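You operate a simulated robot arm through the tools that you are given. There is no shell and no other tool. Be economical: measure what you need, move in short steps, check, and stop when the job is done.

You are at the controls of a simulated robot arm. One attempt, no reset.

TASK
Two bundles of envelopes stand in each other's slots: swap them and file the loose one.
Fine: each bundle ends under its own word.

The check looks at the end state, three seconds after you hand in, the way a careful person would. Anything else that was tipped, shoved, dropped, spilled or broken makes it a failure.

THE ROBOT
A 6-joint arm with a two-finger parallel gripper, fixed in place. Base frame: the origin is at the foot of the arm, x ahead of it, y to its left, z up; the work surface is at about z = 800. Lengths are in mm, angles in rad, forces in N, time in s.
With the tool pointing down near the work surface it reaches from about 240 to 640 mm from the base axis. Its first joint turns from -1.152 to 1.152 rad. Payload 2.7 kg.
Tool frame: the origin (TCP) lies between the finger pads and is the grasp point; the fingertips stand 23 mm ahead of it; z points along the fingers, y is the line along which they close. The gripper opens to 94 mm. The fingers are 38 mm wide and 10 mm thick; the gripper's body (54 by 96 mm) begins 39 mm behind the TCP.
Orientation is told as [roll, pitch, yaw] about the base's x, y, z axes, in that order, counted from this pose: with the fingers straight down and closing along the base's y, the tool's x points along the base's -x, its y along +y and its z along -z.

THE INTERFACE
- The arm moves only by the tool arm_command. Its argument "targets" is a list of rows, each a list of 7 numbers: the turn, a rotation vector about the tool's x, y, z in rad, then the shift along the tool's x, y, z in mm, then the gripper command, from -1 (fully open) to 1 (shut), values between in proportion. In form: [[ax, ay, az, tx, ty, tz, grip], ...]. A call has 1 to 8 rows; each row shifts and turns the commanded pose from where the row before left it, along the tool's axes as they then stand. Rows are played at 5 a second. More than 50 mm and 0.15 rad between two rows, or a gripper value outside its range, and nothing of the call is played. Where a pose cannot be reached the arm comes as near as it can. A force on the tool above 40 N (or 10 N above the force at the start of the call, whichever is more), or a blocked arm, ends the call early, and 0.2 s more pass. The fingers move at their own pace (about 45 mm/s each) and stop on an object; they squeeze with about 23 N. The grip force told is the motor's: it shows also when the fingers shut on nothing. Time passes only in rows, and 0.2 s behind the last, so rows that do not move let the fingers close. It gives the time, the measured TCP pose, the force on the tool (base axes), the opening and the grip force at its end, in the units of the frame above (readings bear some noise).
- Cameras (640 x 400 px; columns grow to the right, rows downward): "scene" is fixed at [61.5, -431.9, 1383.2]; the picture's right is [0.86, -0.51, 0.00], its down [-0.38, -0.65, -0.66] and it looks along [0.34, 0.57, -0.75] (base axes); focal length 233 px, centre (320, 200). "wrist" rides on the gripper at [86, 16, -75] in the tool frame; the picture's right is [-0.18, 0.98, 0.00], its down [-0.58, -0.11, -0.81] and it looks along [-0.79, -0.15, 0.59] (tool axes); focal length 243 px, centre (320, 200). There is no depth. A picture from a camera that has moved, and an enlarged one, comes with that camera's place and axes in the base frame and with its lens.
- get_image(camera): a new picture of that camera. No time passes.
- close_up(camera, box): a new picture of the part [left, top, right, bottom] of that camera's present view, enlarged. No time passes.
- sign_off(): hands the job in; it is judged then, once.

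Work in short steps. Places have to be worked out from the pictures, the camera data and where the tool is seen: move nearer, look again, correct. Check each grasp and each placing, and mend what went wrong. You have 120 turns and 76 pictures in all, those below and enlarged ones among them. Open the gripper and draw the arm clear of the work before you hand the job in, unless the task says otherwise; then end with one line.

The tools are called as name(argument=value, ...) on one line, values as JSON. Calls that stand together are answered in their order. arm_command: Moves the arm, as the interface text tells. Its arguments: {"type":"object","properties":{"targets":{"type":"array"}},"required":["targets"]} The other tools are called the same way: get_image (camera) takes a picture; close_up (camera, box) takes an enlarged picture of a part of a camera's view; sign_off () hands the job in.

At the start:

```text
time: 0.0
tcp_pos: [442.9, -54.6, 1126.7]
tool_rot: [-0.002, -0.001, -0.002]
ft_force: [0.1, 0.0, 0.0]
finger_gap: 94.0
finger_force: 0.0
```

scene: 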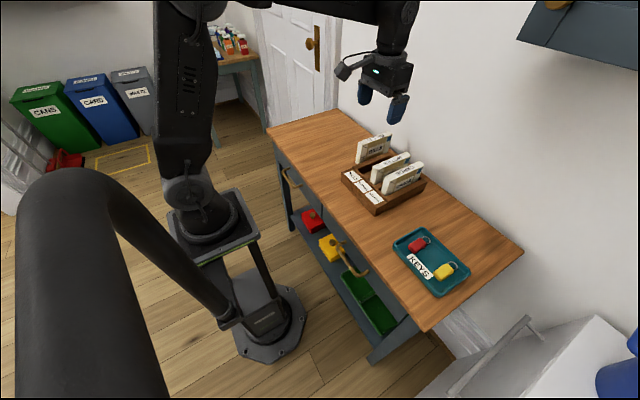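
wrist: 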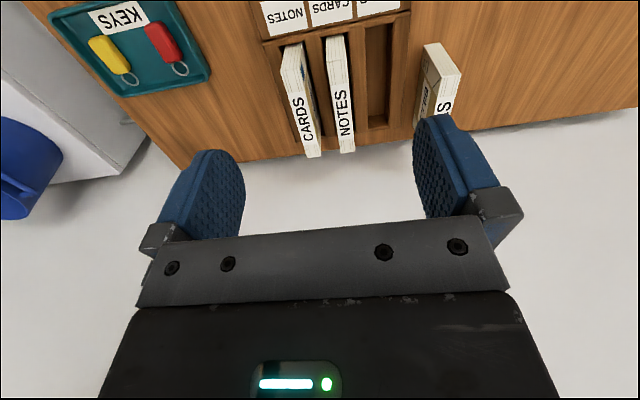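

I see a rack with three slots, two bundles in it and a loose one standing beside it. I'll look closer before moving.

close_up(camera="scene", box=[320, 110, 450, 220])

close_up(camera="wrist", box=[240, 0, 480, 160])

```text
3.64 times, centred on (385, 165) of scene
camera zoom: at [61.5, -431.9, 1383.2], right [0.86, -0.51, 0.0], down [-0.38, -0.65, -0.66], along [0.34, 0.57, -0.75], focal length 846 px, centre (84, 327)
```

zoom: 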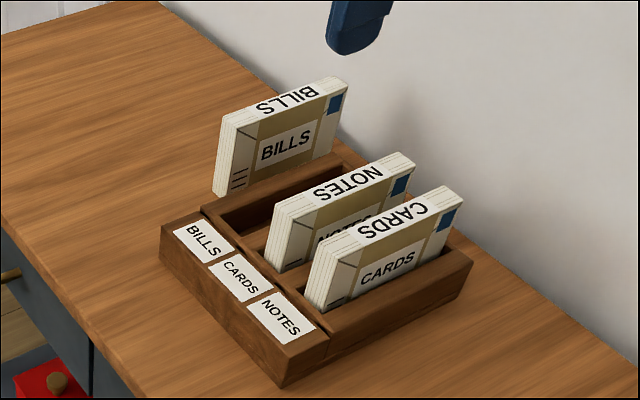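

```text
2.50 times, centred on (360, 80) of wrist
camera zoom: at [356.3, -37.7, 1199.6], right [0.18, 0.98, 0.0], down [0.58, -0.11, 0.81], along [0.79, -0.15, -0.59], focal length 606 px, centre (220, 500)
```

zoom: 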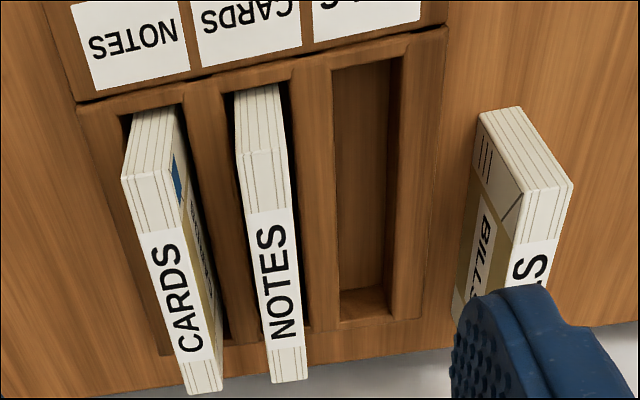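

Two slots hold each other's bundle and the BILLS slot is empty, so I can use it as the buffer. I estimate NOTES at x 488–628, y≈-43, top z≈906, and CARDS at y≈-97. I'll back off and look again for better measures.

arm_command(targets=[[0, 0, 0, 30, 10, 10, -1], [0, 0, 0, 40, 10, 10, -1], [0, 0, 0, 40, 10, 10, -1], [0, 0, 0, 0, 0, 0, -1]])

get_image(camera="wrist")

```text
time: 1.0
tcp_pos: [330.7, -25.8, 1094.5]
tool_rot: [-0.002, -0.004, -0.003]
ft_force: [0.5, 0.3, 0.6]
finger_gap: 94.1
finger_force: 0.0
```

```text
71 pictures are left
camera wrist: at [245.2, -8.0, 1167.0], right [0.18, 0.98, 0.0], down [0.58, -0.11, 0.81], along [0.79, -0.15, -0.59], focal length 243 px, centre (320, 200)
```

wrist: 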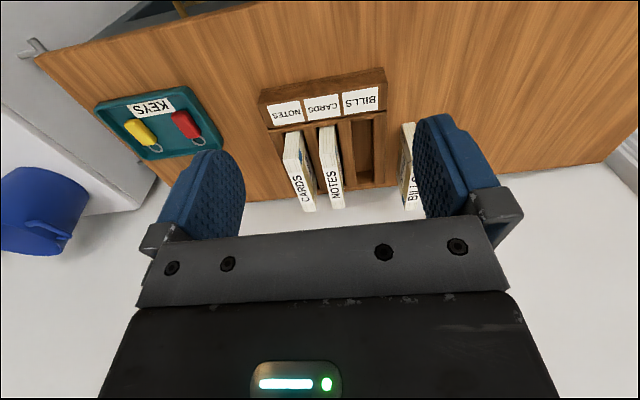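

close_up(camera="wrist", box=[250, 60, 440, 220])

```text
2.50 times, centred on (345, 140) of wrist
camera zoom: at [245.2, -8.0, 1167.0], right [0.18, 0.98, 0.0], down [0.58, -0.11, 0.81], along [0.79, -0.15, -0.59], focal length 606 px, centre (258, 350)
```

zoom: 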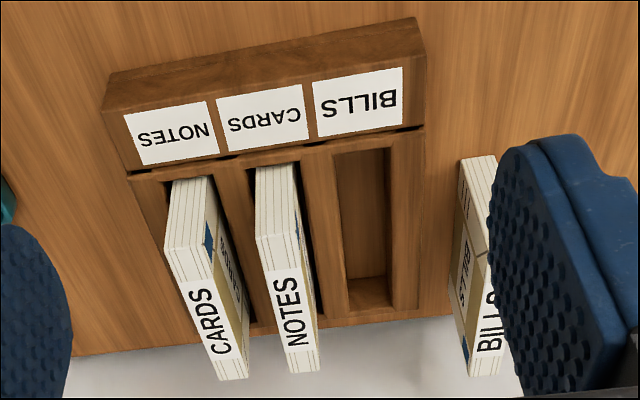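

Two views agree: NOTES has its top centre at (558, -43.5), z 905, about 20 thick. The rack spans y from -139 to 50, so the slot centres are at y≈12, -44.5 and -101, with wall tops at about 843. I'll move above NOTES with the gripper part-closed.

arm_command(targets=[[0, 0, 0, -45, -4, 20, 0.06], [0, 0, 0, -45, -4, 20, 0.06], [0, 0, 0, -45, -4, 20, 0.06], [0, 0, 0, -45, -4, 20, 0.06], [0, 0, 0, -45, -2, 20, 0.06], [0, 0, 0, -2, 0, 20, 0.06], [0, 0, 0, 0, 0, 0, 0.06]])

get_image(camera="wrist")

close_up(camera="scene", box=[320, 90, 450, 200])

```text
time: 2.6
tcp_pos: [560.7, -44.1, 975.8]
tool_rot: [-0.002, -0.002, -0.002]
ft_force: [-0.5, -0.7, -0.1]
finger_gap: 44.1
finger_force: 0.0
```

```text
69 pictures are left
camera wrist: at [473.6, -26.5, 1050.3], right [0.19, 0.98, 0.0], down [0.58, -0.11, 0.81], along [0.79, -0.15, -0.59], focal length 243 px, centre (320, 200)
```

wrist: 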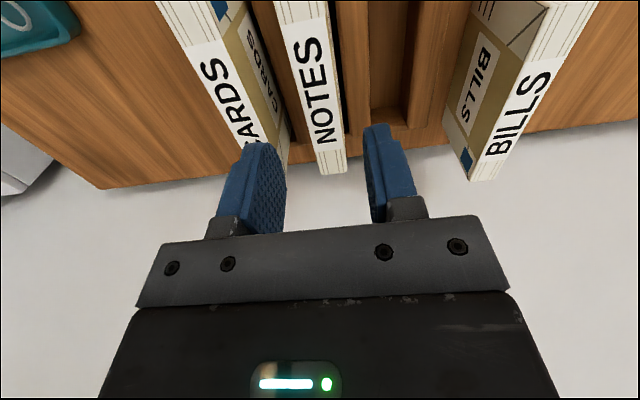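

```text
3.64 times, centred on (385, 145) of scene
camera zoom: at [61.5, -431.9, 1383.2], right [0.86, -0.51, 0.0], down [-0.38, -0.65, -0.66], along [0.34, 0.57, -0.75], focal length 846 px, centre (84, 400)
```

zoom: 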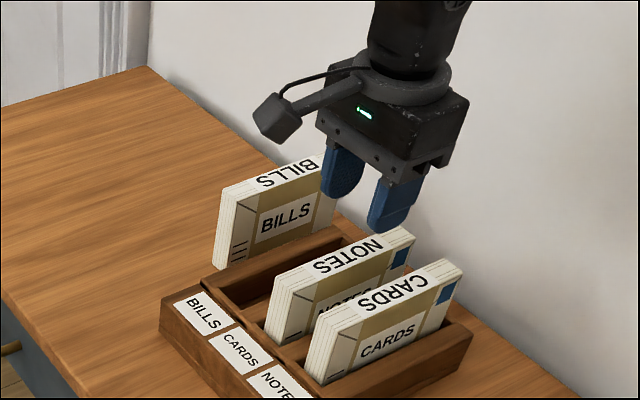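

The tool is centred over NOTES and clear on both sides. I'll descend to TCP z≈882, then close.

arm_command(targets=[[0, 0, 0, 2, 0, 30, 0.06], [0, 0, 0, 0, 0, 30, 0.06], [0, 0, 0, 0, 0, 20, 0.06], [0, 0, 0, 0, 0, 14, 0.06], [0, 0, 0, 0, 0, 0, 0.06]])

arm_command(targets=[[0, 0, 0, 0, 0, 0, 0.3], [0, 0, 0, 0, 0, 0, 0.6], [0, 0, 0, 0, 0, 0, 1], [0, 0, 0, 0, 0, 0, 1], [0, 0, 0, 0, 0, 0, 1]])

get_image(camera="wrist")

```text
time: 3.8
tcp_pos: [558.6, -44.1, 881.9]
tool_rot: [-0.001, -0.001, -0.001]
ft_force: [-0.7, -0.7, 0.0]
finger_gap: 44.5
finger_force: 0.1
```

```text
time: 5.0
tcp_pos: [556.8, -44.2, 884.1]
tool_rot: [-0.003, -0.001, -0.002]
ft_force: [0.1, -0.5, 0.2]
finger_gap: 23.8
finger_force: 23.0
```

```text
67 pictures are left
camera wrist: at [470.9, -26.0, 956.6], right [0.18, 0.98, 0.0], down [0.58, -0.11, 0.81], along [0.79, -0.15, -0.59], focal length 243 px, centre (320, 200)
```

wrist: 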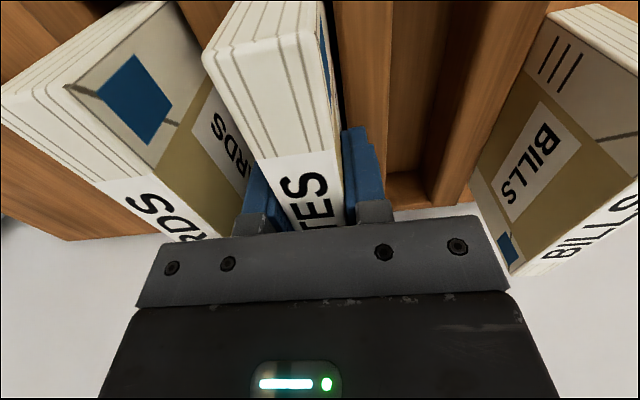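

NOTES is gripped (gap 23.8, force 23). I'll lift it straight up.

arm_command(targets=[[0, 0, 0, 0, 0, -10, 1], [0, 0, 0, 0, 0, -20, 1], [0, 0, 0, 0, 0, -25, 1], [0, 0, 0, 0, 0, -25, 1], [0, 0, 0, 0, 0, -10, 1], [0, 0, 0, 0, 0, 0, 1]])

close_up(camera="scene", box=[320, 90, 450, 200])

get_image(camera="wrist")

```text
time: 6.4
tcp_pos: [557.3, -44.0, 973.1]
tool_rot: [0.0, -0.002, -0.001]
ft_force: [-0.3, -1.1, -1.7]
finger_gap: 23.8
finger_force: 23.0
```

```text
3.64 times, centred on (385, 145) of scene
camera zoom: at [61.5, -431.9, 1383.2], right [0.86, -0.51, 0.0], down [-0.38, -0.65, -0.66], along [0.34, 0.57, -0.75], focal length 846 px, centre (84, 400)
```

zoom: 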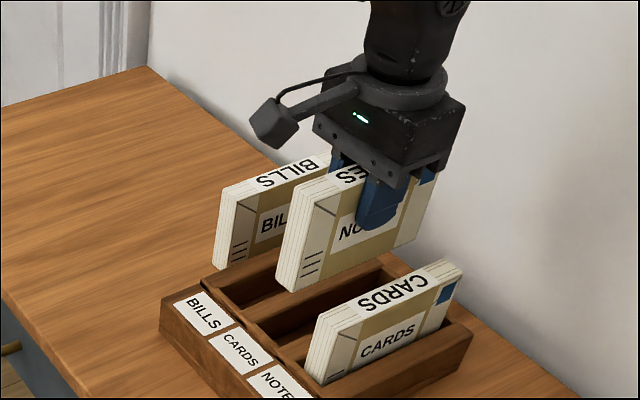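

```text
65 pictures are left
camera wrist: at [471.7, -26.2, 1046.7], right [0.18, 0.98, 0.0], down [0.58, -0.11, 0.81], along [0.79, -0.15, -0.59], focal length 243 px, centre (320, 200)
```

wrist: 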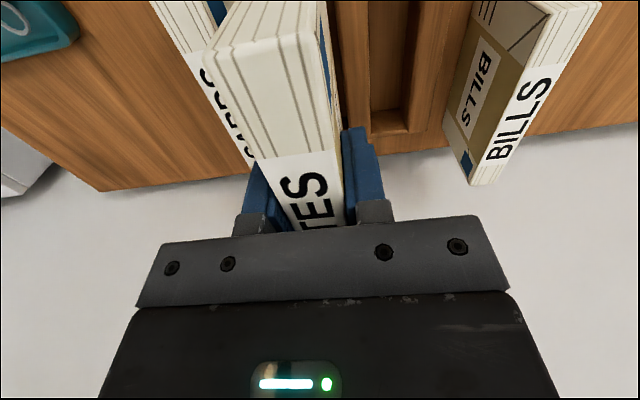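

NOTES hangs level with its bottom well above the walls. I'll carry it over the BILLS slot (centre y≈12.5, shifted +5 in x) and check there.

arm_command(targets=[[0, 0, 0, -2, 20, 0, 1], [0, 0, 0, -3, 20, 0, 1], [0, 0, 0, 0, 16.5, 0, 1], [0, 0, 0, 0, 0, 0, 1]])

arm_command(targets=[[0, 0, 0, 0, 0, 20, 1], [0, 0, 0, 0, 0, 12, 1], [0, 0, 0, 0, 0, 0, 1]])

get_image(camera="wrist")

close_up(camera="scene", box=[340, 110, 440, 200])

```text
time: 7.4
tcp_pos: [563.2, 13.0, 973.9]
tool_rot: [-0.002, -0.002, -0.002]
ft_force: [-0.2, -0.4, -1.2]
finger_gap: 24.0
finger_force: 22.9
```

```text
time: 8.2
tcp_pos: [562.2, 13.4, 940.4]
tool_rot: [-0.002, -0.002, -0.001]
ft_force: [0.1, 0.1, -1.3]
finger_gap: 23.7
finger_force: 22.8
```

```text
64 pictures are left
camera wrist: at [475.7, 30.3, 1014.2], right [0.18, 0.98, 0.0], down [0.58, -0.11, 0.81], along [0.79, -0.15, -0.59], focal length 243 px, centre (320, 200)
```

wrist: 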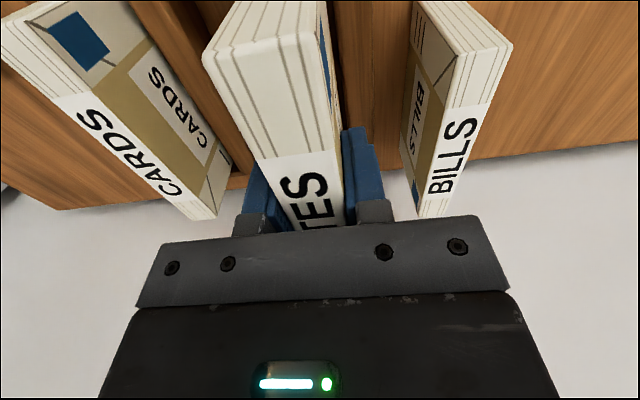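

```text
4.44 times, centred on (390, 155) of scene
camera zoom: at [61.5, -431.9, 1383.2], right [0.86, -0.51, 0.0], down [-0.38, -0.65, -0.66], along [0.34, 0.57, -0.75], focal length 1034 px, centre (9, 400)
```

zoom: 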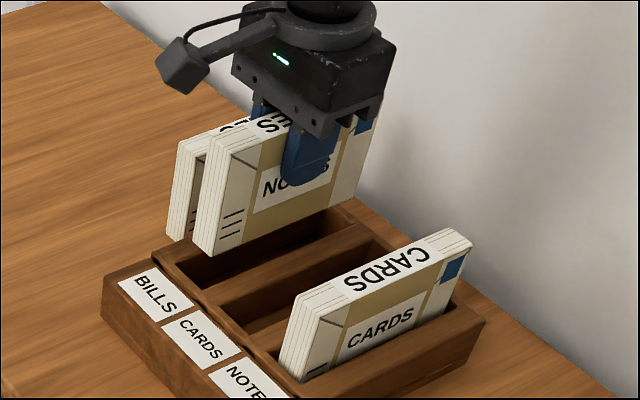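

The bundle lines up over the BILLS slot. I'll lower it and watch the force.

arm_command(targets=[[0, 0, 0, 0, -0.5, 10, 1], [0, 0, 0, 0, 0, 10, 1], [0, 0, 0, 0, 0, 10, 1], [0, 0, 0, 0, 0, 10, 1], [0, 0, 0, 0, 0, 0, 1]])

get_image(camera="wrist")

close_up(camera="scene", box=[340, 110, 440, 200])

```text
time: 9.4
tcp_pos: [562.9, 11.1, 901.3]
tool_rot: [-0.003, -0.002, -0.001]
ft_force: [-5.4, 2.6, 10.0]
finger_gap: 23.6
finger_force: 23.1
```

```text
62 pictures are left
camera wrist: at [476.7, 28.9, 974.9], right [0.18, 0.98, 0.0], down [0.58, -0.11, 0.81], along [0.79, -0.15, -0.59], focal length 243 px, centre (320, 200)
```

wrist: 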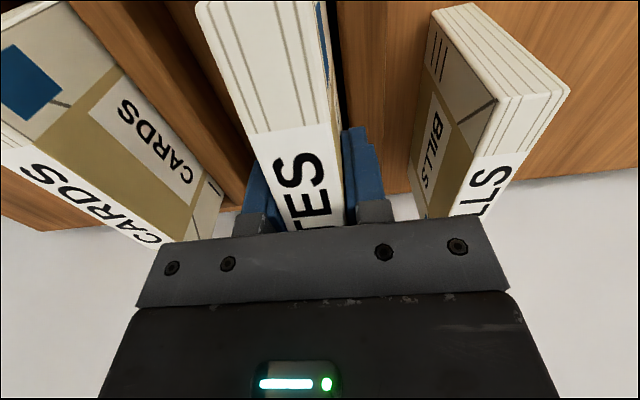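

```text
4.44 times, centred on (390, 155) of scene
camera zoom: at [61.2, -431.8, 1383.2], right [0.86, -0.51, 0.0], down [-0.38, -0.65, -0.66], along [0.34, 0.57, -0.75], focal length 1034 px, centre (9, 400)
```

zoom: 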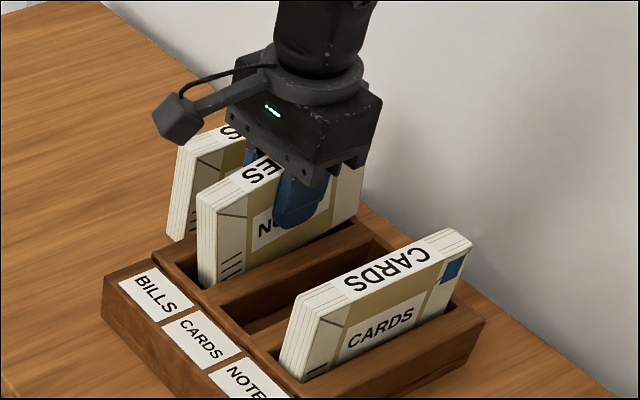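

Contact came 17 mm early, with force toward -x and slightly +y, so it probably rubs the far wall. I'll lift a little, shift -4 in x and +1.5 in y, and try again gently.

arm_command(targets=[[0, 0, 0, 0, 0, -6, 1], [0, 0, 0, 4, 1.5, 0, 1], [0, 0, 0, 0, 0, 0, 1]])

arm_command(targets=[[0, 0, 0, 0, 0, 4, 1], [0, 0, 0, 0, 0, 4, 1], [0, 0, 0, 0, 0, 4, 1], [0, 0, 0, 0, 0, 0, 1]])

```text
time: 10.2
tcp_pos: [558.2, 13.3, 905.9]
tool_rot: [-0.003, 0.0, -0.002]
ft_force: [0.1, 0.6, -0.2]
finger_gap: 23.7
finger_force: 23.2
```

```text
time: 11.2
tcp_pos: [559.8, 14.2, 896.0]
tool_rot: [-0.001, -0.003, -0.001]
ft_force: [-2.4, 2.0, 8.5]
finger_gap: 23.9
finger_force: 23.3
```

It goes a bit deeper but still touches. I'll look closely at where it meets the rack.

close_up(camera="wrist", box=[180, 0, 440, 200])

close_up(camera="scene", box=[360, 130, 440, 190])

```text
2.00 times, centred on (310, 100) of wrist
camera zoom: at [472.6, 30.8, 968.8], right [0.18, 0.98, 0.0], down [0.58, -0.11, 0.81], along [0.8, -0.15, -0.59], focal length 485 px, centre (340, 400)
```

zoom: 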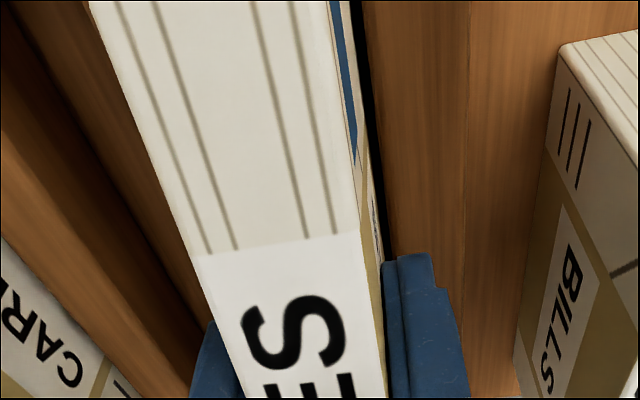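

```text
6.67 times, centred on (400, 160) of scene
camera zoom: at [61.3, -431.9, 1383.2], right [0.86, -0.51, 0.0], down [-0.38, -0.65, -0.66], along [0.34, 0.57, -0.75], focal length 1551 px, centre (-213, 467)
```

zoom: 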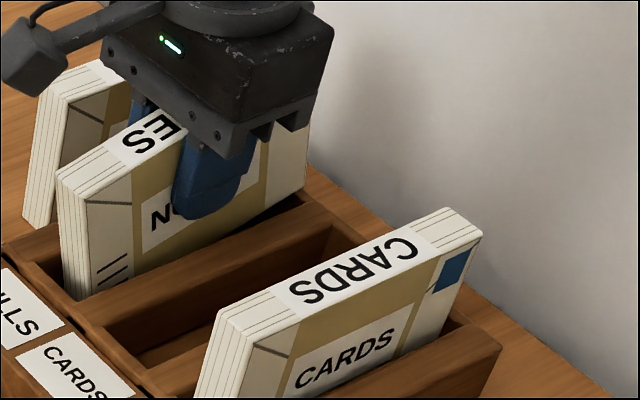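

The force on the tool is toward -x and +y, so I'll comply further: lift slightly, go to x≈557 (its offset in its old slot) and +1 in y, and lower in small steps.

arm_command(targets=[[0, 0, 0, 0, 0, -5, 1], [0, 0, 0, 2, 1, 0, 1], [0, 0, 0, 0, 0, 0, 1]])

arm_command(targets=[[0, 0, 0, 0, 0, 3, 1], [0, 0, 0, 0, 0, 3, 1], [0, 0, 0, 0, 0, 0, 1]])

```text
time: 12.0
tcp_pos: [557.4, 14.1, 899.5]
tool_rot: [-0.004, 0.0, -0.001]
ft_force: [-0.1, -0.1, -0.8]
finger_gap: 23.7
finger_force: 23.3
```

```text
time: 12.8
tcp_pos: [557.3, 14.7, 894.1]
tool_rot: [-0.002, -0.006, -0.001]
ft_force: [-6.8, -0.3, 11.9]
finger_gap: 23.7
finger_force: 23.2
```

The wrist view shows the bundle's near end has dipped: the far end caught something and the bundle pivoted in the grip. I'll lift clear and inspect.

arm_command(targets=[[0, 0, 0, 0, 0, -15, 1], [0, 0, 0, 0, 0, -25, 1], [0, 0, 0, 0, 0, -30, 1], [0, 0, 0, 0, 0, -20, 1], [0, 0, 0, 0, 0, 0, 1]])

get_image(camera="wrist")

close_up(camera="scene", box=[340, 100, 440, 190])

```text
time: 14.0
tcp_pos: [557.7, 15.6, 984.1]
tool_rot: [0.0, -0.002, -0.002]
ft_force: [0.4, -0.1, -1.9]
finger_gap: 23.6
finger_force: 22.7
```

```text
58 pictures are left
camera wrist: at [471.6, 31.6, 1057.3], right [0.18, 0.98, 0.0], down [0.58, -0.11, 0.81], along [0.79, -0.15, -0.59], focal length 243 px, centre (320, 200)
```

wrist: 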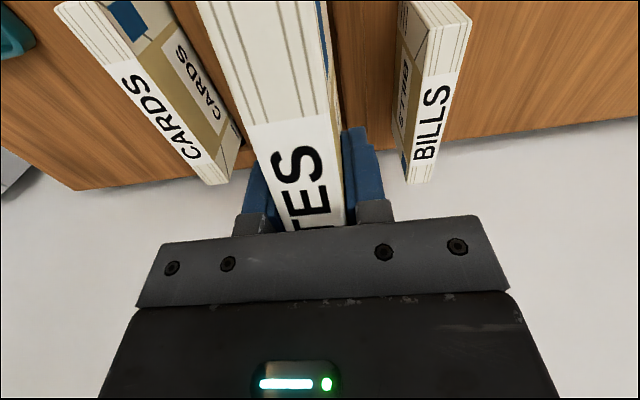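

```text
4.44 times, centred on (390, 145) of scene
camera zoom: at [61.5, -431.9, 1383.2], right [0.86, -0.51, 0.0], down [-0.38, -0.65, -0.66], along [0.34, 0.57, -0.75], focal length 1034 px, centre (9, 444)
```

zoom: 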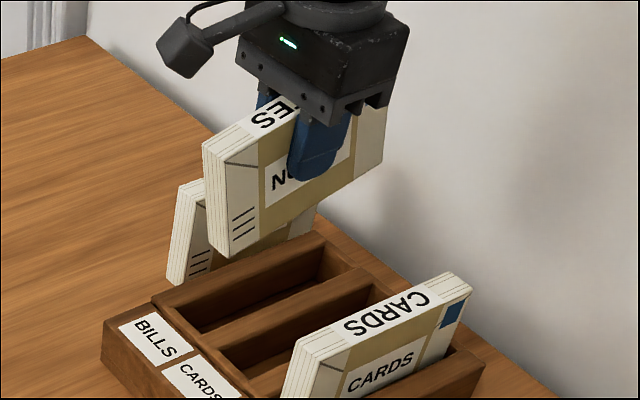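

The bundle is tilted about 13° in the grip after hitting the far wall's edge. I'll use the free table area to the left as the buffer instead: set NOTES down near (545, 190), which also levels it. I'll raise first to clear BILLS.

arm_command(targets=[[0, 0, 0, 0, 0, -30, 1], [0, 0, 0, 0, 0, -20, 1], [0, 0, 0, 4, 40, 0, 1], [0, 0, 0, 4, 45, 0, 1], [0, 0, 0, 4, 45, 0, 1], [0, 0, 0, 0, 45, 0, 1], [0, 0, 0, 0, 0, 0, 1]])

get_image(camera="scene")

get_image(camera="wrist")

```text
time: 15.6
tcp_pos: [547.7, 191.7, 1032.6]
tool_rot: [-0.004, -0.002, -0.003]
ft_force: [0.3, -0.9, -0.9]
finger_gap: 23.7
finger_force: 22.8
```

```text
56 pictures are left
```

scene: 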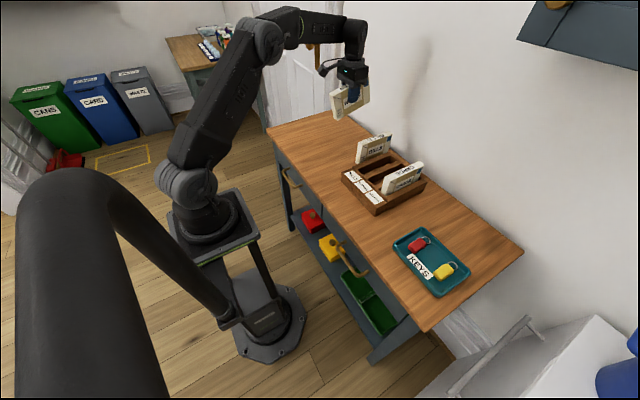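

```text
55 pictures are left
camera wrist: at [460.9, 209.2, 1105.6], right [0.19, 0.98, 0.0], down [0.58, -0.11, 0.81], along [0.79, -0.15, -0.59], focal length 243 px, centre (320, 200)
```

wrist: 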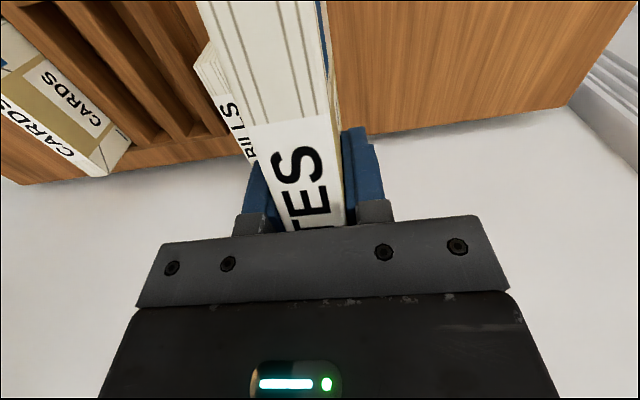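

The table is free here, spanning x 334–719 and y up to about 500. I'll lower to just above contact, then press slowly to level the bundle.

arm_command(targets=[[0, 0, 0, 0, 0, 40, 1], [0, 0, 0, 0, 0, 40, 1], [0, 0, 0, 0, 0, 35, 1], [0, 0, 0, 0, 0, 10, 1], [0, 0, 0, 0, 0, 0, 1]])

arm_command(targets=[[0, 0, 0, 0, 0, 5, 1], [0, 0, 0, 0, 0, 5, 1], [0, 0, 0, 0, 0, 4, 1], [0, 0, 0, 0, 0, 0, 1]])

close_up(camera="scene", box=[310, 80, 410, 170])

```text
time: 16.8
tcp_pos: [545.3, 189.9, 907.4]
tool_rot: [-0.004, -0.003, -0.002]
ft_force: [-0.4, 0.4, -0.7]
finger_gap: 23.8
finger_force: 23.0
```

```text
time: 17.8
tcp_pos: [545.7, 189.9, 894.1]
tool_rot: [-0.003, -0.002, -0.001]
ft_force: [0.0, 0.9, -0.8]
finger_gap: 23.8
finger_force: 23.0
```

```text
4.44 times, centred on (360, 125) of scene
camera zoom: at [61.5, -431.9, 1383.2], right [0.86, -0.51, 0.0], down [-0.38, -0.65, -0.66], along [0.34, 0.57, -0.75], focal length 1034 px, centre (142, 533)
```

zoom: 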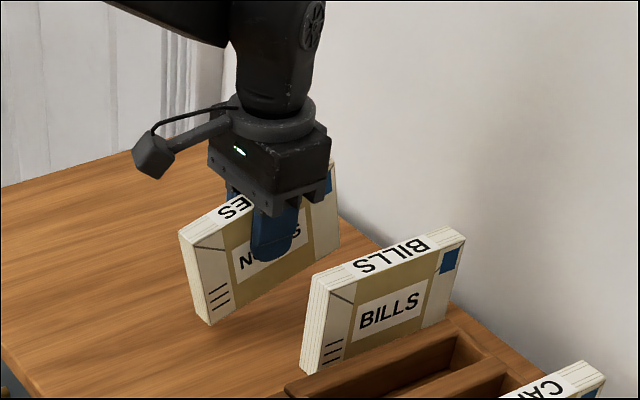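

arm_command(targets=[[0, 0, 0, 0, 0, 4, 1], [0, 0, 0, 0, 0, 4, 1], [0, 0, 0, 0, 0, 4, 1], [0, 0, 0, 0, 0, 0, 1]])

close_up(camera="scene", box=[310, 80, 410, 170])

```text
time: 18.8
tcp_pos: [545.7, 189.6, 880.5]
tool_rot: [-0.003, -0.002, -0.001]
ft_force: [-0.7, 0.0, -0.7]
finger_gap: 23.8
finger_force: 22.7
```

```text
4.44 times, centred on (360, 125) of scene
camera zoom: at [61.5, -431.9, 1383.2], right [0.86, -0.51, 0.0], down [-0.38, -0.65, -0.66], along [0.34, 0.57, -0.75], focal length 1034 px, centre (142, 533)
```

zoom: 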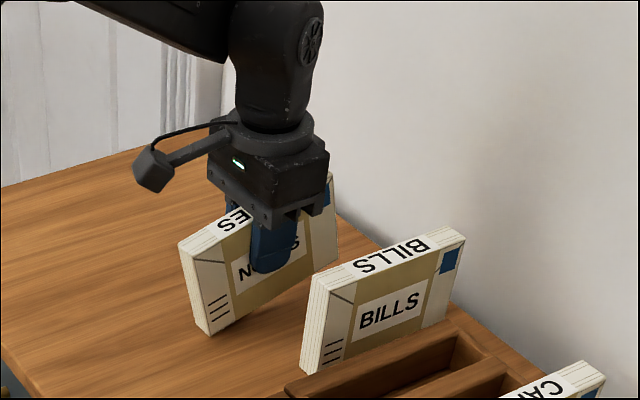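

There's no contact yet at TCP 880. I'll keep lowering in small steps.

arm_command(targets=[[0, 0, 0, 0, 0, 3, 1], [0, 0, 0, 0, 0, 3, 1], [0, 0, 0, 0, 0, 3, 1], [0, 0, 0, 0, 0, 0, 1]])

```text
time: 19.8
tcp_pos: [547.1, 189.8, 875.4]
tool_rot: [0.0, -0.008, -0.004]
ft_force: [5.3, -1.0, 7.9]
finger_gap: 23.8
finger_force: 20.3
```

The near corner touched at about 876, so the bundle sits level at TCP ≈861. I'll keep pressing slowly.

arm_command(targets=[[0, 0, 0, 0, 0, 2, 1], [0, 0, 0, 0, 0, 2, 1], [0, 0, 0, 0, 0, 2, 1], [0, 0, 0, 0, 0, 2, 1], [0, 0, 0, 0, 0, 0, 1]])

close_up(camera="scene", box=[310, 80, 410, 170])

```text
time: 21.0
tcp_pos: [545.0, 190.2, 864.3]
tool_rot: [-0.003, -0.002, -0.001]
ft_force: [3.0, -1.9, 11.1]
finger_gap: 23.8
finger_force: 22.7
```

```text
4.44 times, centred on (360, 125) of scene
camera zoom: at [61.4, -432.0, 1383.2], right [0.86, -0.51, 0.0], down [-0.38, -0.65, -0.66], along [0.34, 0.57, -0.75], focal length 1034 px, centre (142, 533)
```

zoom: 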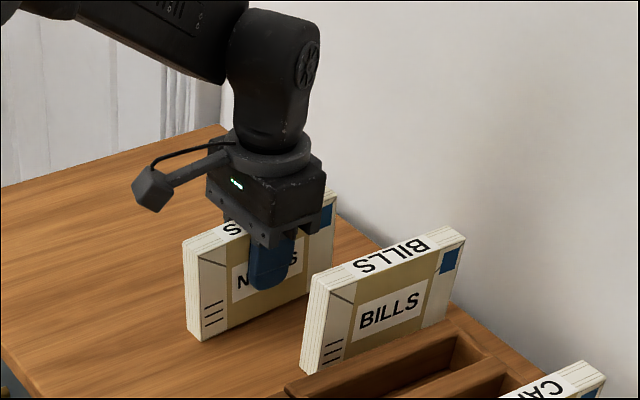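

It's nearly level. A couple more millimetres to seat it.

arm_command(targets=[[0, 0, 0, 0, 0, 2, 1], [0, 0, 0, 0, 0, 0, 1]])

arm_command(targets=[[0, 0, 0, 0, 0, 1.5, 1], [0, 0, 0, 0, 0, 0, 1]])

close_up(camera="wrist", box=[180, 0, 480, 220])

```text
time: 21.6
tcp_pos: [544.8, 189.0, 863.1]
tool_rot: [-0.001, -0.001, -0.003]
ft_force: [3.3, 0.0, 10.9]
finger_gap: 23.8
finger_force: 22.7
```

```text
time: 22.2
tcp_pos: [545.0, 189.1, 860.5]
tool_rot: [-0.004, -0.004, 0.0]
ft_force: [4.2, 1.1, 13.0]
finger_gap: 23.8
finger_force: 22.6
```

```text
1.82 times, centred on (330, 110) of wrist
camera zoom: at [459.3, 206.9, 934.4], right [0.19, 0.98, 0.0], down [0.58, -0.11, 0.81], along [0.79, -0.15, -0.59], focal length 441 px, centre (302, 364)
```

zoom: 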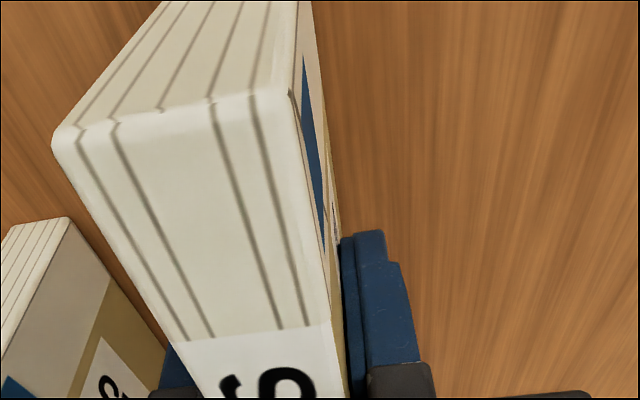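

The bundle is seated on the table. I'll release and look.

arm_command(targets=[[0, 0, 0, 0, 0, -1, 0.45], [0, 0, 0, 0, 0, 0, 0.3], [0, 0, 0, 0, 0, 0, 0.1], [0, 0, 0, 0, 0, 0, 0.06], [0, 0, 0, 0, 0, 0, 0.06]])

close_up(camera="scene", box=[310, 80, 410, 170])

get_image(camera="wrist")

```text
time: 23.4
tcp_pos: [544.2, 188.5, 863.3]
tool_rot: [-0.002, -0.001, -0.002]
ft_force: [0.2, 0.1, 0.1]
finger_gap: 44.1
finger_force: 0.2
```

```text
4.44 times, centred on (360, 125) of scene
camera zoom: at [61.5, -431.9, 1383.2], right [0.86, -0.51, 0.0], down [-0.38, -0.65, -0.66], along [0.34, 0.57, -0.75], focal length 1034 px, centre (142, 533)
```

zoom: 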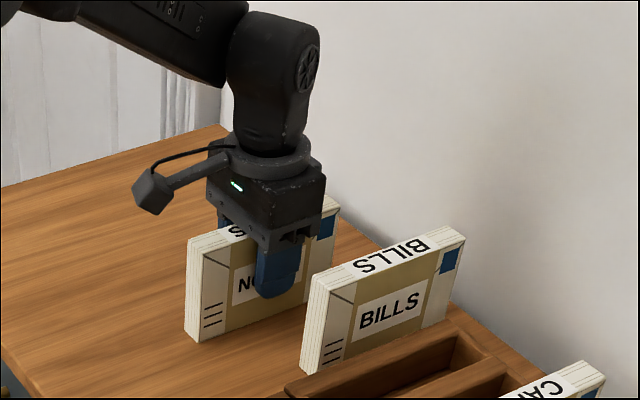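

```text
49 pictures are left
camera wrist: at [458.7, 206.5, 935.5], right [0.18, 0.98, 0.0], down [0.58, -0.11, 0.81], along [0.79, -0.15, -0.59], focal length 243 px, centre (320, 200)
```

wrist: 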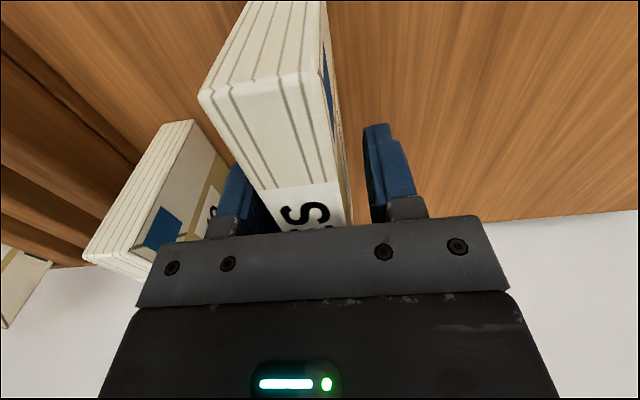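

NOTES stands on the table. I'll rise and retreat to a viewpoint in front of the rack to measure its slots properly.

arm_command(targets=[[0, 0, 0, 0, 0, -30, 0.06], [0, 0, 0, 0, 0, -45, 0.06], [0, 0, 0, 0, 0, -45, 0.06], [0, 0, 0, 20, -20, -40, -0.2], [0, 0, 0, 40, -30, -30, -0.5], [0, 0, 0, 40, -30, -10, -1], [0, 0, 0, 40, -30, 0, -1], [0, 0, 0, 0, 0, 0, -1]])

arm_command(targets=[[0, 0, 0, 35, -35, 0, -1], [0, 0, 0, 35, -35, 0, -1], [0, 0, 0, 5, -40, 0, -1], [0, 0, 0, 0, -30, 0, -1], [0, 0, 0, 0, 0, 0, -1]])

close_up(camera="wrist", box=[230, 90, 420, 220])

close_up(camera="scene", box=[335, 130, 435, 220])

```text
refused: row 5 steps farther than a row can; nothing moved
```

```text
time: 24.6
tcp_pos: [469.5, 48.3, 861.1]
tool_rot: [-0.004, -0.001, -0.002]
ft_force: [-1.9, 4.2, 2.3]
finger_gap: 92.3
finger_force: 0.0
```

```text
3.08 times, centred on (325, 155) of wrist
camera zoom: at [383.4, 65.5, 935.0], right [0.18, 0.98, 0.0], down [0.58, -0.11, 0.81], along [0.79, -0.15, -0.59], focal length 746 px, centre (305, 338)
```

zoom: 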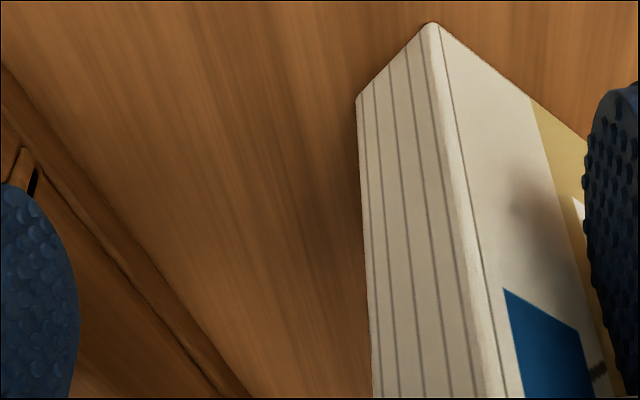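

```text
4.44 times, centred on (385, 175) of scene
camera zoom: at [61.4, -431.8, 1383.2], right [0.86, -0.51, 0.0], down [-0.38, -0.65, -0.66], along [0.34, 0.57, -0.75], focal length 1034 px, centre (31, 311)
```

zoom: 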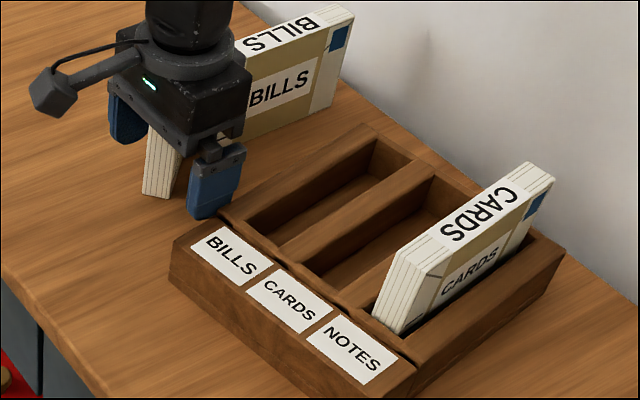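

The first call was refused (row 5 was too long) and the second still ran at low height. Batching them was my mistake. I'll stop and see what was touched.

get_image(camera="wrist")

close_up(camera="scene", box=[300, 80, 440, 190])

```text
46 pictures are left
camera wrist: at [383.4, 65.5, 935.0], right [0.18, 0.98, 0.0], down [0.58, -0.11, 0.81], along [0.79, -0.15, -0.59], focal length 243 px, centre (320, 200)
```

wrist: 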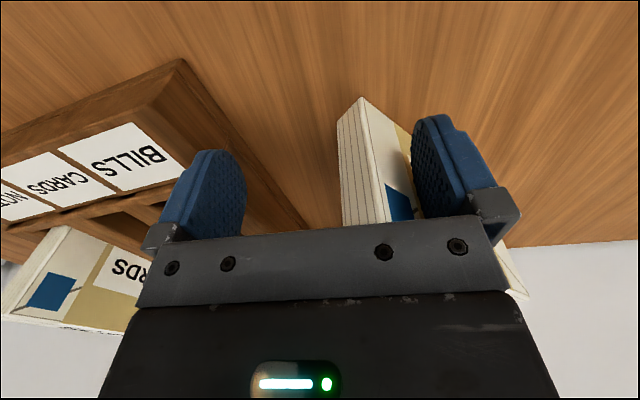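

```text
3.64 times, centred on (370, 135) of scene
camera zoom: at [61.4, -431.8, 1383.2], right [0.86, -0.51, 0.0], down [-0.38, -0.65, -0.66], along [0.34, 0.57, -0.75], focal length 846 px, centre (138, 436)
```

zoom: 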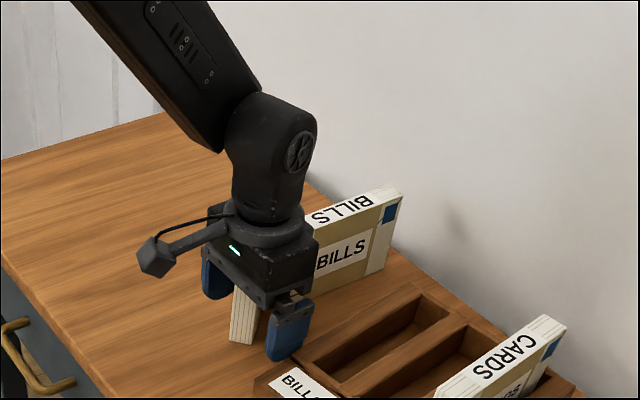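

A bundle end sits between the open fingers without being gripped. I'll raise straight up, then look.

arm_command(targets=[[0, 0, 0, 0, 0, -20, -1], [0, 0, 0, 0, 0, -40, -1], [0, 0, 0, 0, 0, -45, -1], [0, 0, 0, 0, 0, -45, -1], [0, 0, 0, 0, 0, 0, -1]])

get_image(camera="wrist")

close_up(camera="scene", box=[300, 90, 440, 200])

```text
time: 25.8
tcp_pos: [470.8, 49.8, 1012.2]
tool_rot: [-0.005, -0.002, -0.003]
ft_force: [-0.7, -0.2, 0.1]
finger_gap: 94.2
finger_force: 0.1
```

```text
44 pictures are left
camera wrist: at [384.2, 67.4, 1085.3], right [0.18, 0.98, 0.0], down [0.58, -0.11, 0.81], along [0.79, -0.15, -0.59], focal length 243 px, centre (320, 200)
```

wrist: 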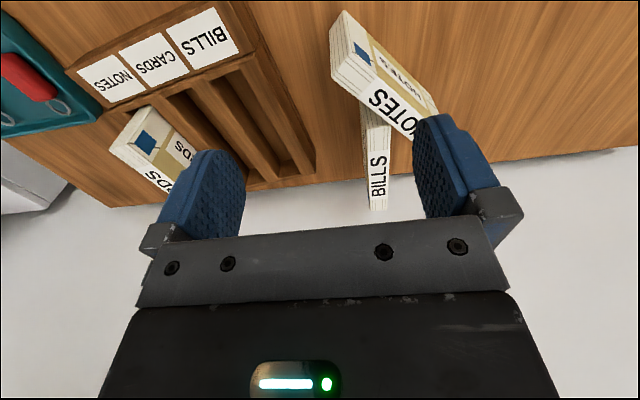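

```text
3.64 times, centred on (370, 145) of scene
camera zoom: at [61.5, -431.9, 1383.2], right [0.86, -0.51, 0.0], down [-0.38, -0.65, -0.66], along [0.34, 0.57, -0.75], focal length 846 px, centre (138, 400)
```

zoom: 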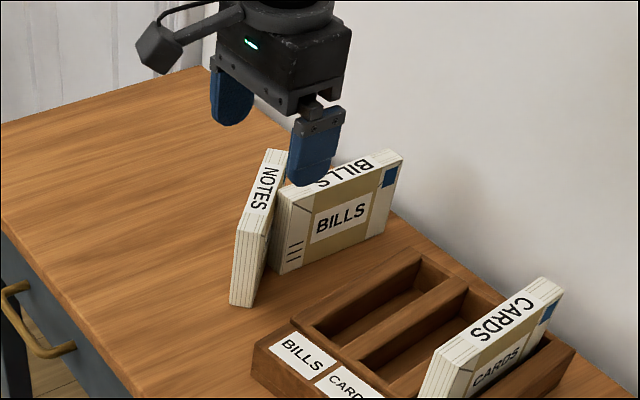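

Both still stand; NOTES is just yawed next to BILLS. Now I'll retreat properly to measure the rack.

arm_command(targets=[[0, 0, 0, 33, -18, -12, -1], [0, 0, 0, 33, -18, -12, -1], [0, 0, 0, 33, -18, -12, -1], [0, 0, 0, 33, -18, -12, -1], [0, 0, 0, 0, 0, 0, -1]])

close_up(camera="wrist", box=[230, 80, 420, 220])

close_up(camera="scene", box=[335, 130, 435, 220])

```text
time: 27.0
tcp_pos: [338.0, -23.6, 1059.7]
tool_rot: [0.0, -0.003, -0.001]
ft_force: [-0.1, -0.7, 0.6]
finger_gap: 93.9
finger_force: 0.1
```

```text
2.86 times, centred on (325, 150) of wrist
camera zoom: at [252.4, -5.2, 1133.2], right [0.18, 0.98, 0.0], down [0.58, -0.11, 0.81], along [0.79, -0.15, -0.59], focal length 693 px, centre (306, 343)
```

zoom: 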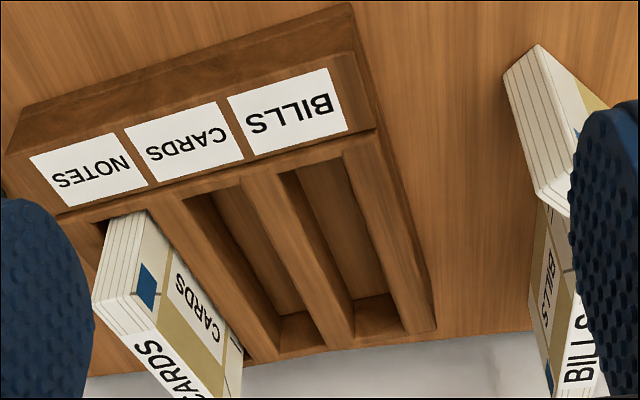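

```text
4.44 times, centred on (385, 175) of scene
camera zoom: at [61.5, -431.9, 1383.2], right [0.86, -0.51, 0.0], down [-0.38, -0.65, -0.66], along [0.34, 0.57, -0.75], focal length 1034 px, centre (31, 311)
```

zoom: 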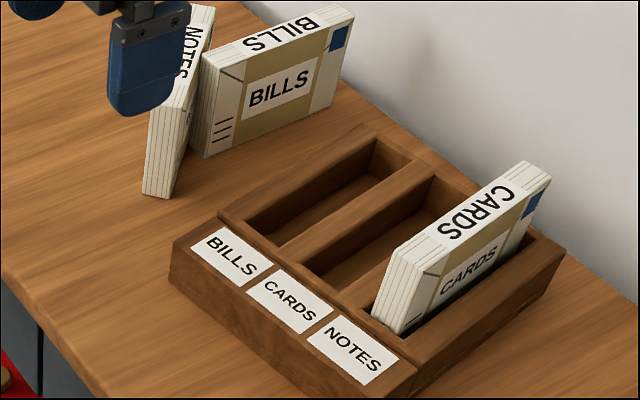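

The slots now appear about 60 mm further toward -y than before: the low sweep pushed the rack. I'll check the whole scene, the key tray included.

get_image(camera="scene")

get_image(camera="wrist")

```text
40 pictures are left
```

scene: 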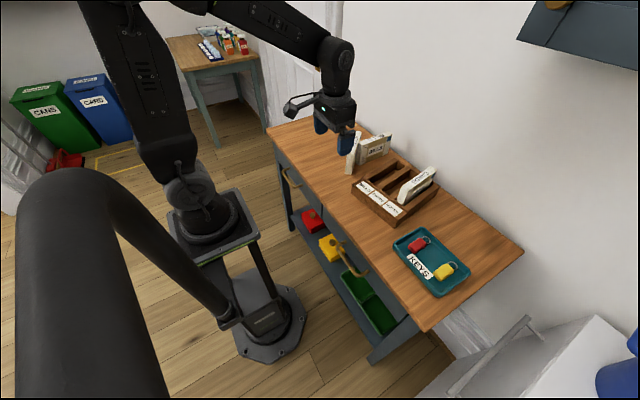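

```text
39 pictures are left
camera wrist: at [252.4, -5.2, 1133.2], right [0.18, 0.98, 0.0], down [0.58, -0.11, 0.81], along [0.79, -0.15, -0.59], focal length 243 px, centre (320, 200)
```

wrist: 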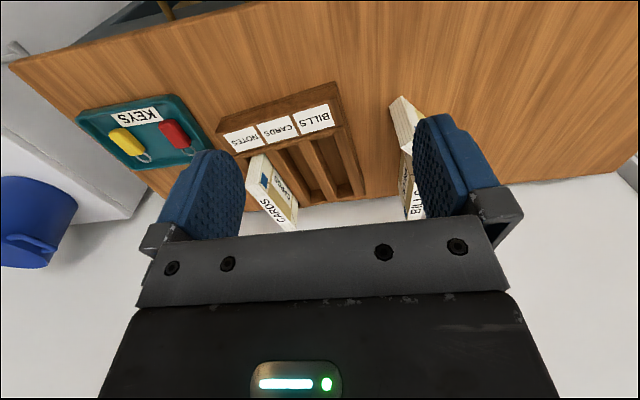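

The key tray hasn't moved, but the rack has shifted about 52 mm toward -y and yawed about +0.12 rad. I can put it back by gripping the divider between its two empty slots, now centred near (560, -69). I'll move above it.

arm_command(targets=[[0, 0, 0, -36, -7.5, 20, 0.06], [0, 0, 0, -36, -7.5, 20, 0.06], [0, 0, 0, -36, -7.5, 20, 0.06], [0, 0, 0, -36, -7.5, 20, 0.06], [0, 0, 0, -36, -7.5, 20, 0.06], [0, 0, 0, -36, -7.5, 20, 0.06], [0, 0, -0.12, 0, 0, 0, 0.06], [0, 0, 0, 0, 0, 0, 0.06]])

get_image(camera="wrist")

```text
time: 28.8
tcp_pos: [554.4, -67.3, 940.6]
tool_rot: [-0.005, -0.001, 0.121]
ft_force: [-0.8, 1.1, 0.2]
finger_gap: 44.0
finger_force: 0.1
```

```text
38 pictures are left
camera wrist: at [467.0, -61.0, 1013.9], right [0.07, 1.0, 0.0], down [0.59, -0.04, 0.81], along [0.81, -0.05, -0.59], focal length 243 px, centre (320, 200)
```

wrist: 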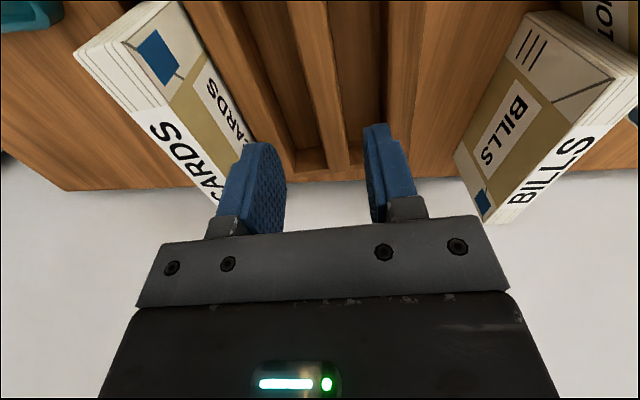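

The divider line is centred at about y≈-65 here, within the finger gap. I'll nudge +2 and descend into the two empty slots.

arm_command(targets=[[0, 0, 0.015, 0, 2, 20, 0.06], [0, 0, 0, 0, 0, 25, 0.06], [0, 0, 0, 0, 0, 20, 0.06], [0, 0, 0, 0, 0, 12, 0.06], [0, 0, 0, 0, 0, 8, 0.06], [0, 0, 0, 0, 0, 0, 0.06]])

close_up(camera="scene", box=[335, 130, 435, 220])

```text
time: 30.2
tcp_pos: [554.3, -65.2, 857.5]
tool_rot: [-0.004, -0.001, 0.105]
ft_force: [-0.4, -0.8, 0.5]
finger_gap: 44.0
finger_force: 0.0
```

```text
4.44 times, centred on (385, 175) of scene
camera zoom: at [61.5, -431.9, 1383.2], right [0.86, -0.51, 0.0], down [-0.38, -0.65, -0.66], along [0.34, 0.57, -0.75], focal length 1034 px, centre (31, 311)
```

zoom: 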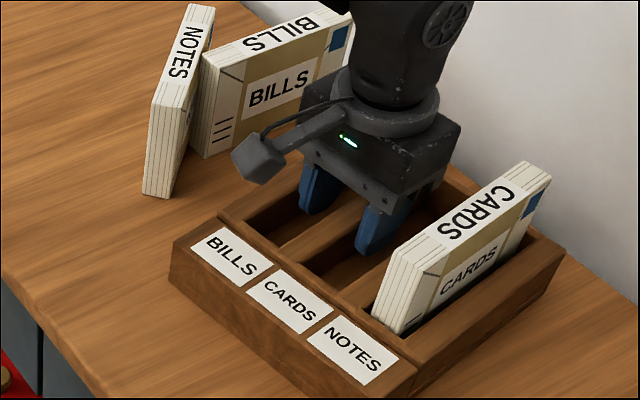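

The fingers straddle the divider. I'll close on it.

arm_command(targets=[[0, 0, 0, 0, 0, 4, 0.3], [0, 0, 0, 0, 0, 0, 0.5], [0, 0, 0, 0, 0, 0, 0.8], [0, 0, 0, 0, 0, 0, 1], [0, 0, 0, 0, 0, 0, 1], [0, 0, 0, 0, 0, 0, 1]])

```text
time: 31.6
tcp_pos: [554.2, -63.7, 852.1]
tool_rot: [-0.004, -0.001, 0.103]
ft_force: [0.4, -1.2, 0.9]
finger_gap: 22.7
finger_force: 22.8
```

I've gripped the divider (22.7 thick). I'll rotate the rack back slowly by -0.10 rad, then slide it +y in small steps.

arm_command(targets=[[0, 0, 0.02, 0, 0, 0, 1], [0, 0, 0.03, 0, 0, 0, 1], [0, 0, 0.03, 0, 0, 0, 1], [0, 0, 0.023, 0, 4, 0, 1], [0, 0, 0, 0, 6, 0, 1], [0, 0, 0, 0, 6, 0, 1], [0, 0, 0, 0, 4, 0, 1], [0, 0, 0, 0, 0, 0, 1]])

close_up(camera="scene", box=[320, 110, 450, 220])

```text
time: 33.4
tcp_pos: [554.2, -46.3, 852.3]
tool_rot: [-0.002, -0.003, 0.001]
ft_force: [-1.6, -9.0, 9.4]
finger_gap: 21.9
finger_force: 23.0
```

```text
3.64 times, centred on (385, 165) of scene
camera zoom: at [61.3, -432.1, 1383.2], right [0.86, -0.51, 0.0], down [-0.38, -0.65, -0.66], along [0.34, 0.57, -0.75], focal length 846 px, centre (84, 327)
```

zoom: 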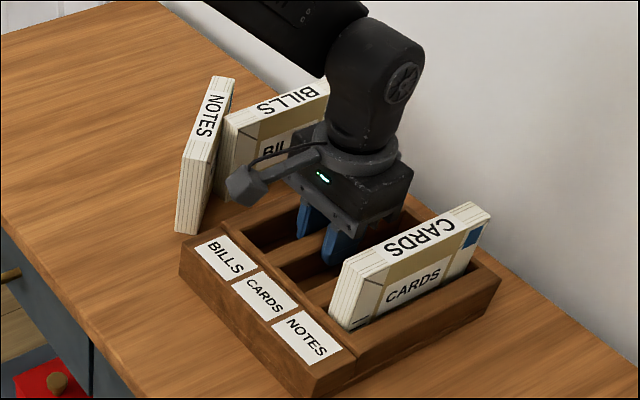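

The rack follows and is straight now. I'll continue +22 mm, then check clearance to NOTES.

arm_command(targets=[[0, 0, 0, 0, 5, 0, 1], [0, 0, 0, 0, 6, 0, 1], [0, 0, 0, 0, 6, 0, 1], [0, 0, 0, 0, 5, 0, 1], [0, 0, 0, 0, 0, 0, 1]])

close_up(camera="scene", box=[320, 110, 450, 220])

```text
time: 34.6
tcp_pos: [552.7, -23.5, 852.6]
tool_rot: [-0.003, -0.004, 0.0]
ft_force: [3.2, -10.0, 12.2]
finger_gap: 22.0
finger_force: 23.3
```

```text
3.64 times, centred on (385, 165) of scene
camera zoom: at [61.4, -432.1, 1383.1], right [0.86, -0.51, 0.0], down [-0.38, -0.65, -0.66], along [0.34, 0.57, -0.75], focal length 846 px, centre (84, 327)
```

zoom: 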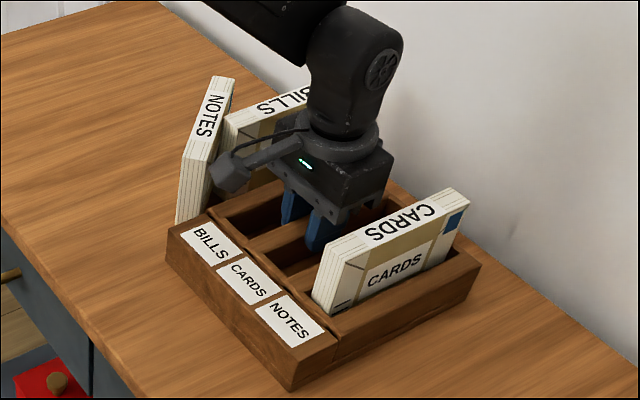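

Compared with the original picture, the rack still needs about dy +6.5 and dx -5. I'll apply that slowly.

arm_command(targets=[[0, 0, 0, 3, 0, 0, 1], [0, 0, 0, 2, 2, 0, 1], [0, 0, 0, 0, 2.5, 0, 1], [0, 0, 0, 0, 2, 0, 1], [0, 0, 0, 0, 0, 0, 1]])

close_up(camera="scene", box=[320, 110, 450, 220])

```text
time: 35.8
tcp_pos: [547.4, -16.5, 852.1]
tool_rot: [-0.004, 0.002, 0.0]
ft_force: [-3.8, -9.2, 8.3]
finger_gap: 21.8
finger_force: 22.8
```

```text
3.64 times, centred on (385, 165) of scene
camera zoom: at [61.3, -432.1, 1383.1], right [0.86, -0.51, 0.0], down [-0.38, -0.65, -0.66], along [0.34, 0.57, -0.75], focal length 846 px, centre (84, 327)
```

zoom: 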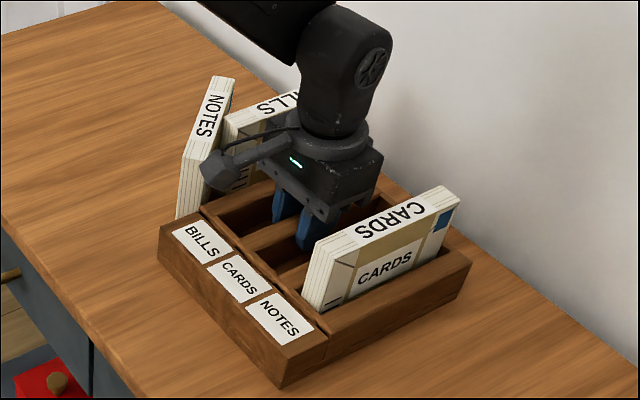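

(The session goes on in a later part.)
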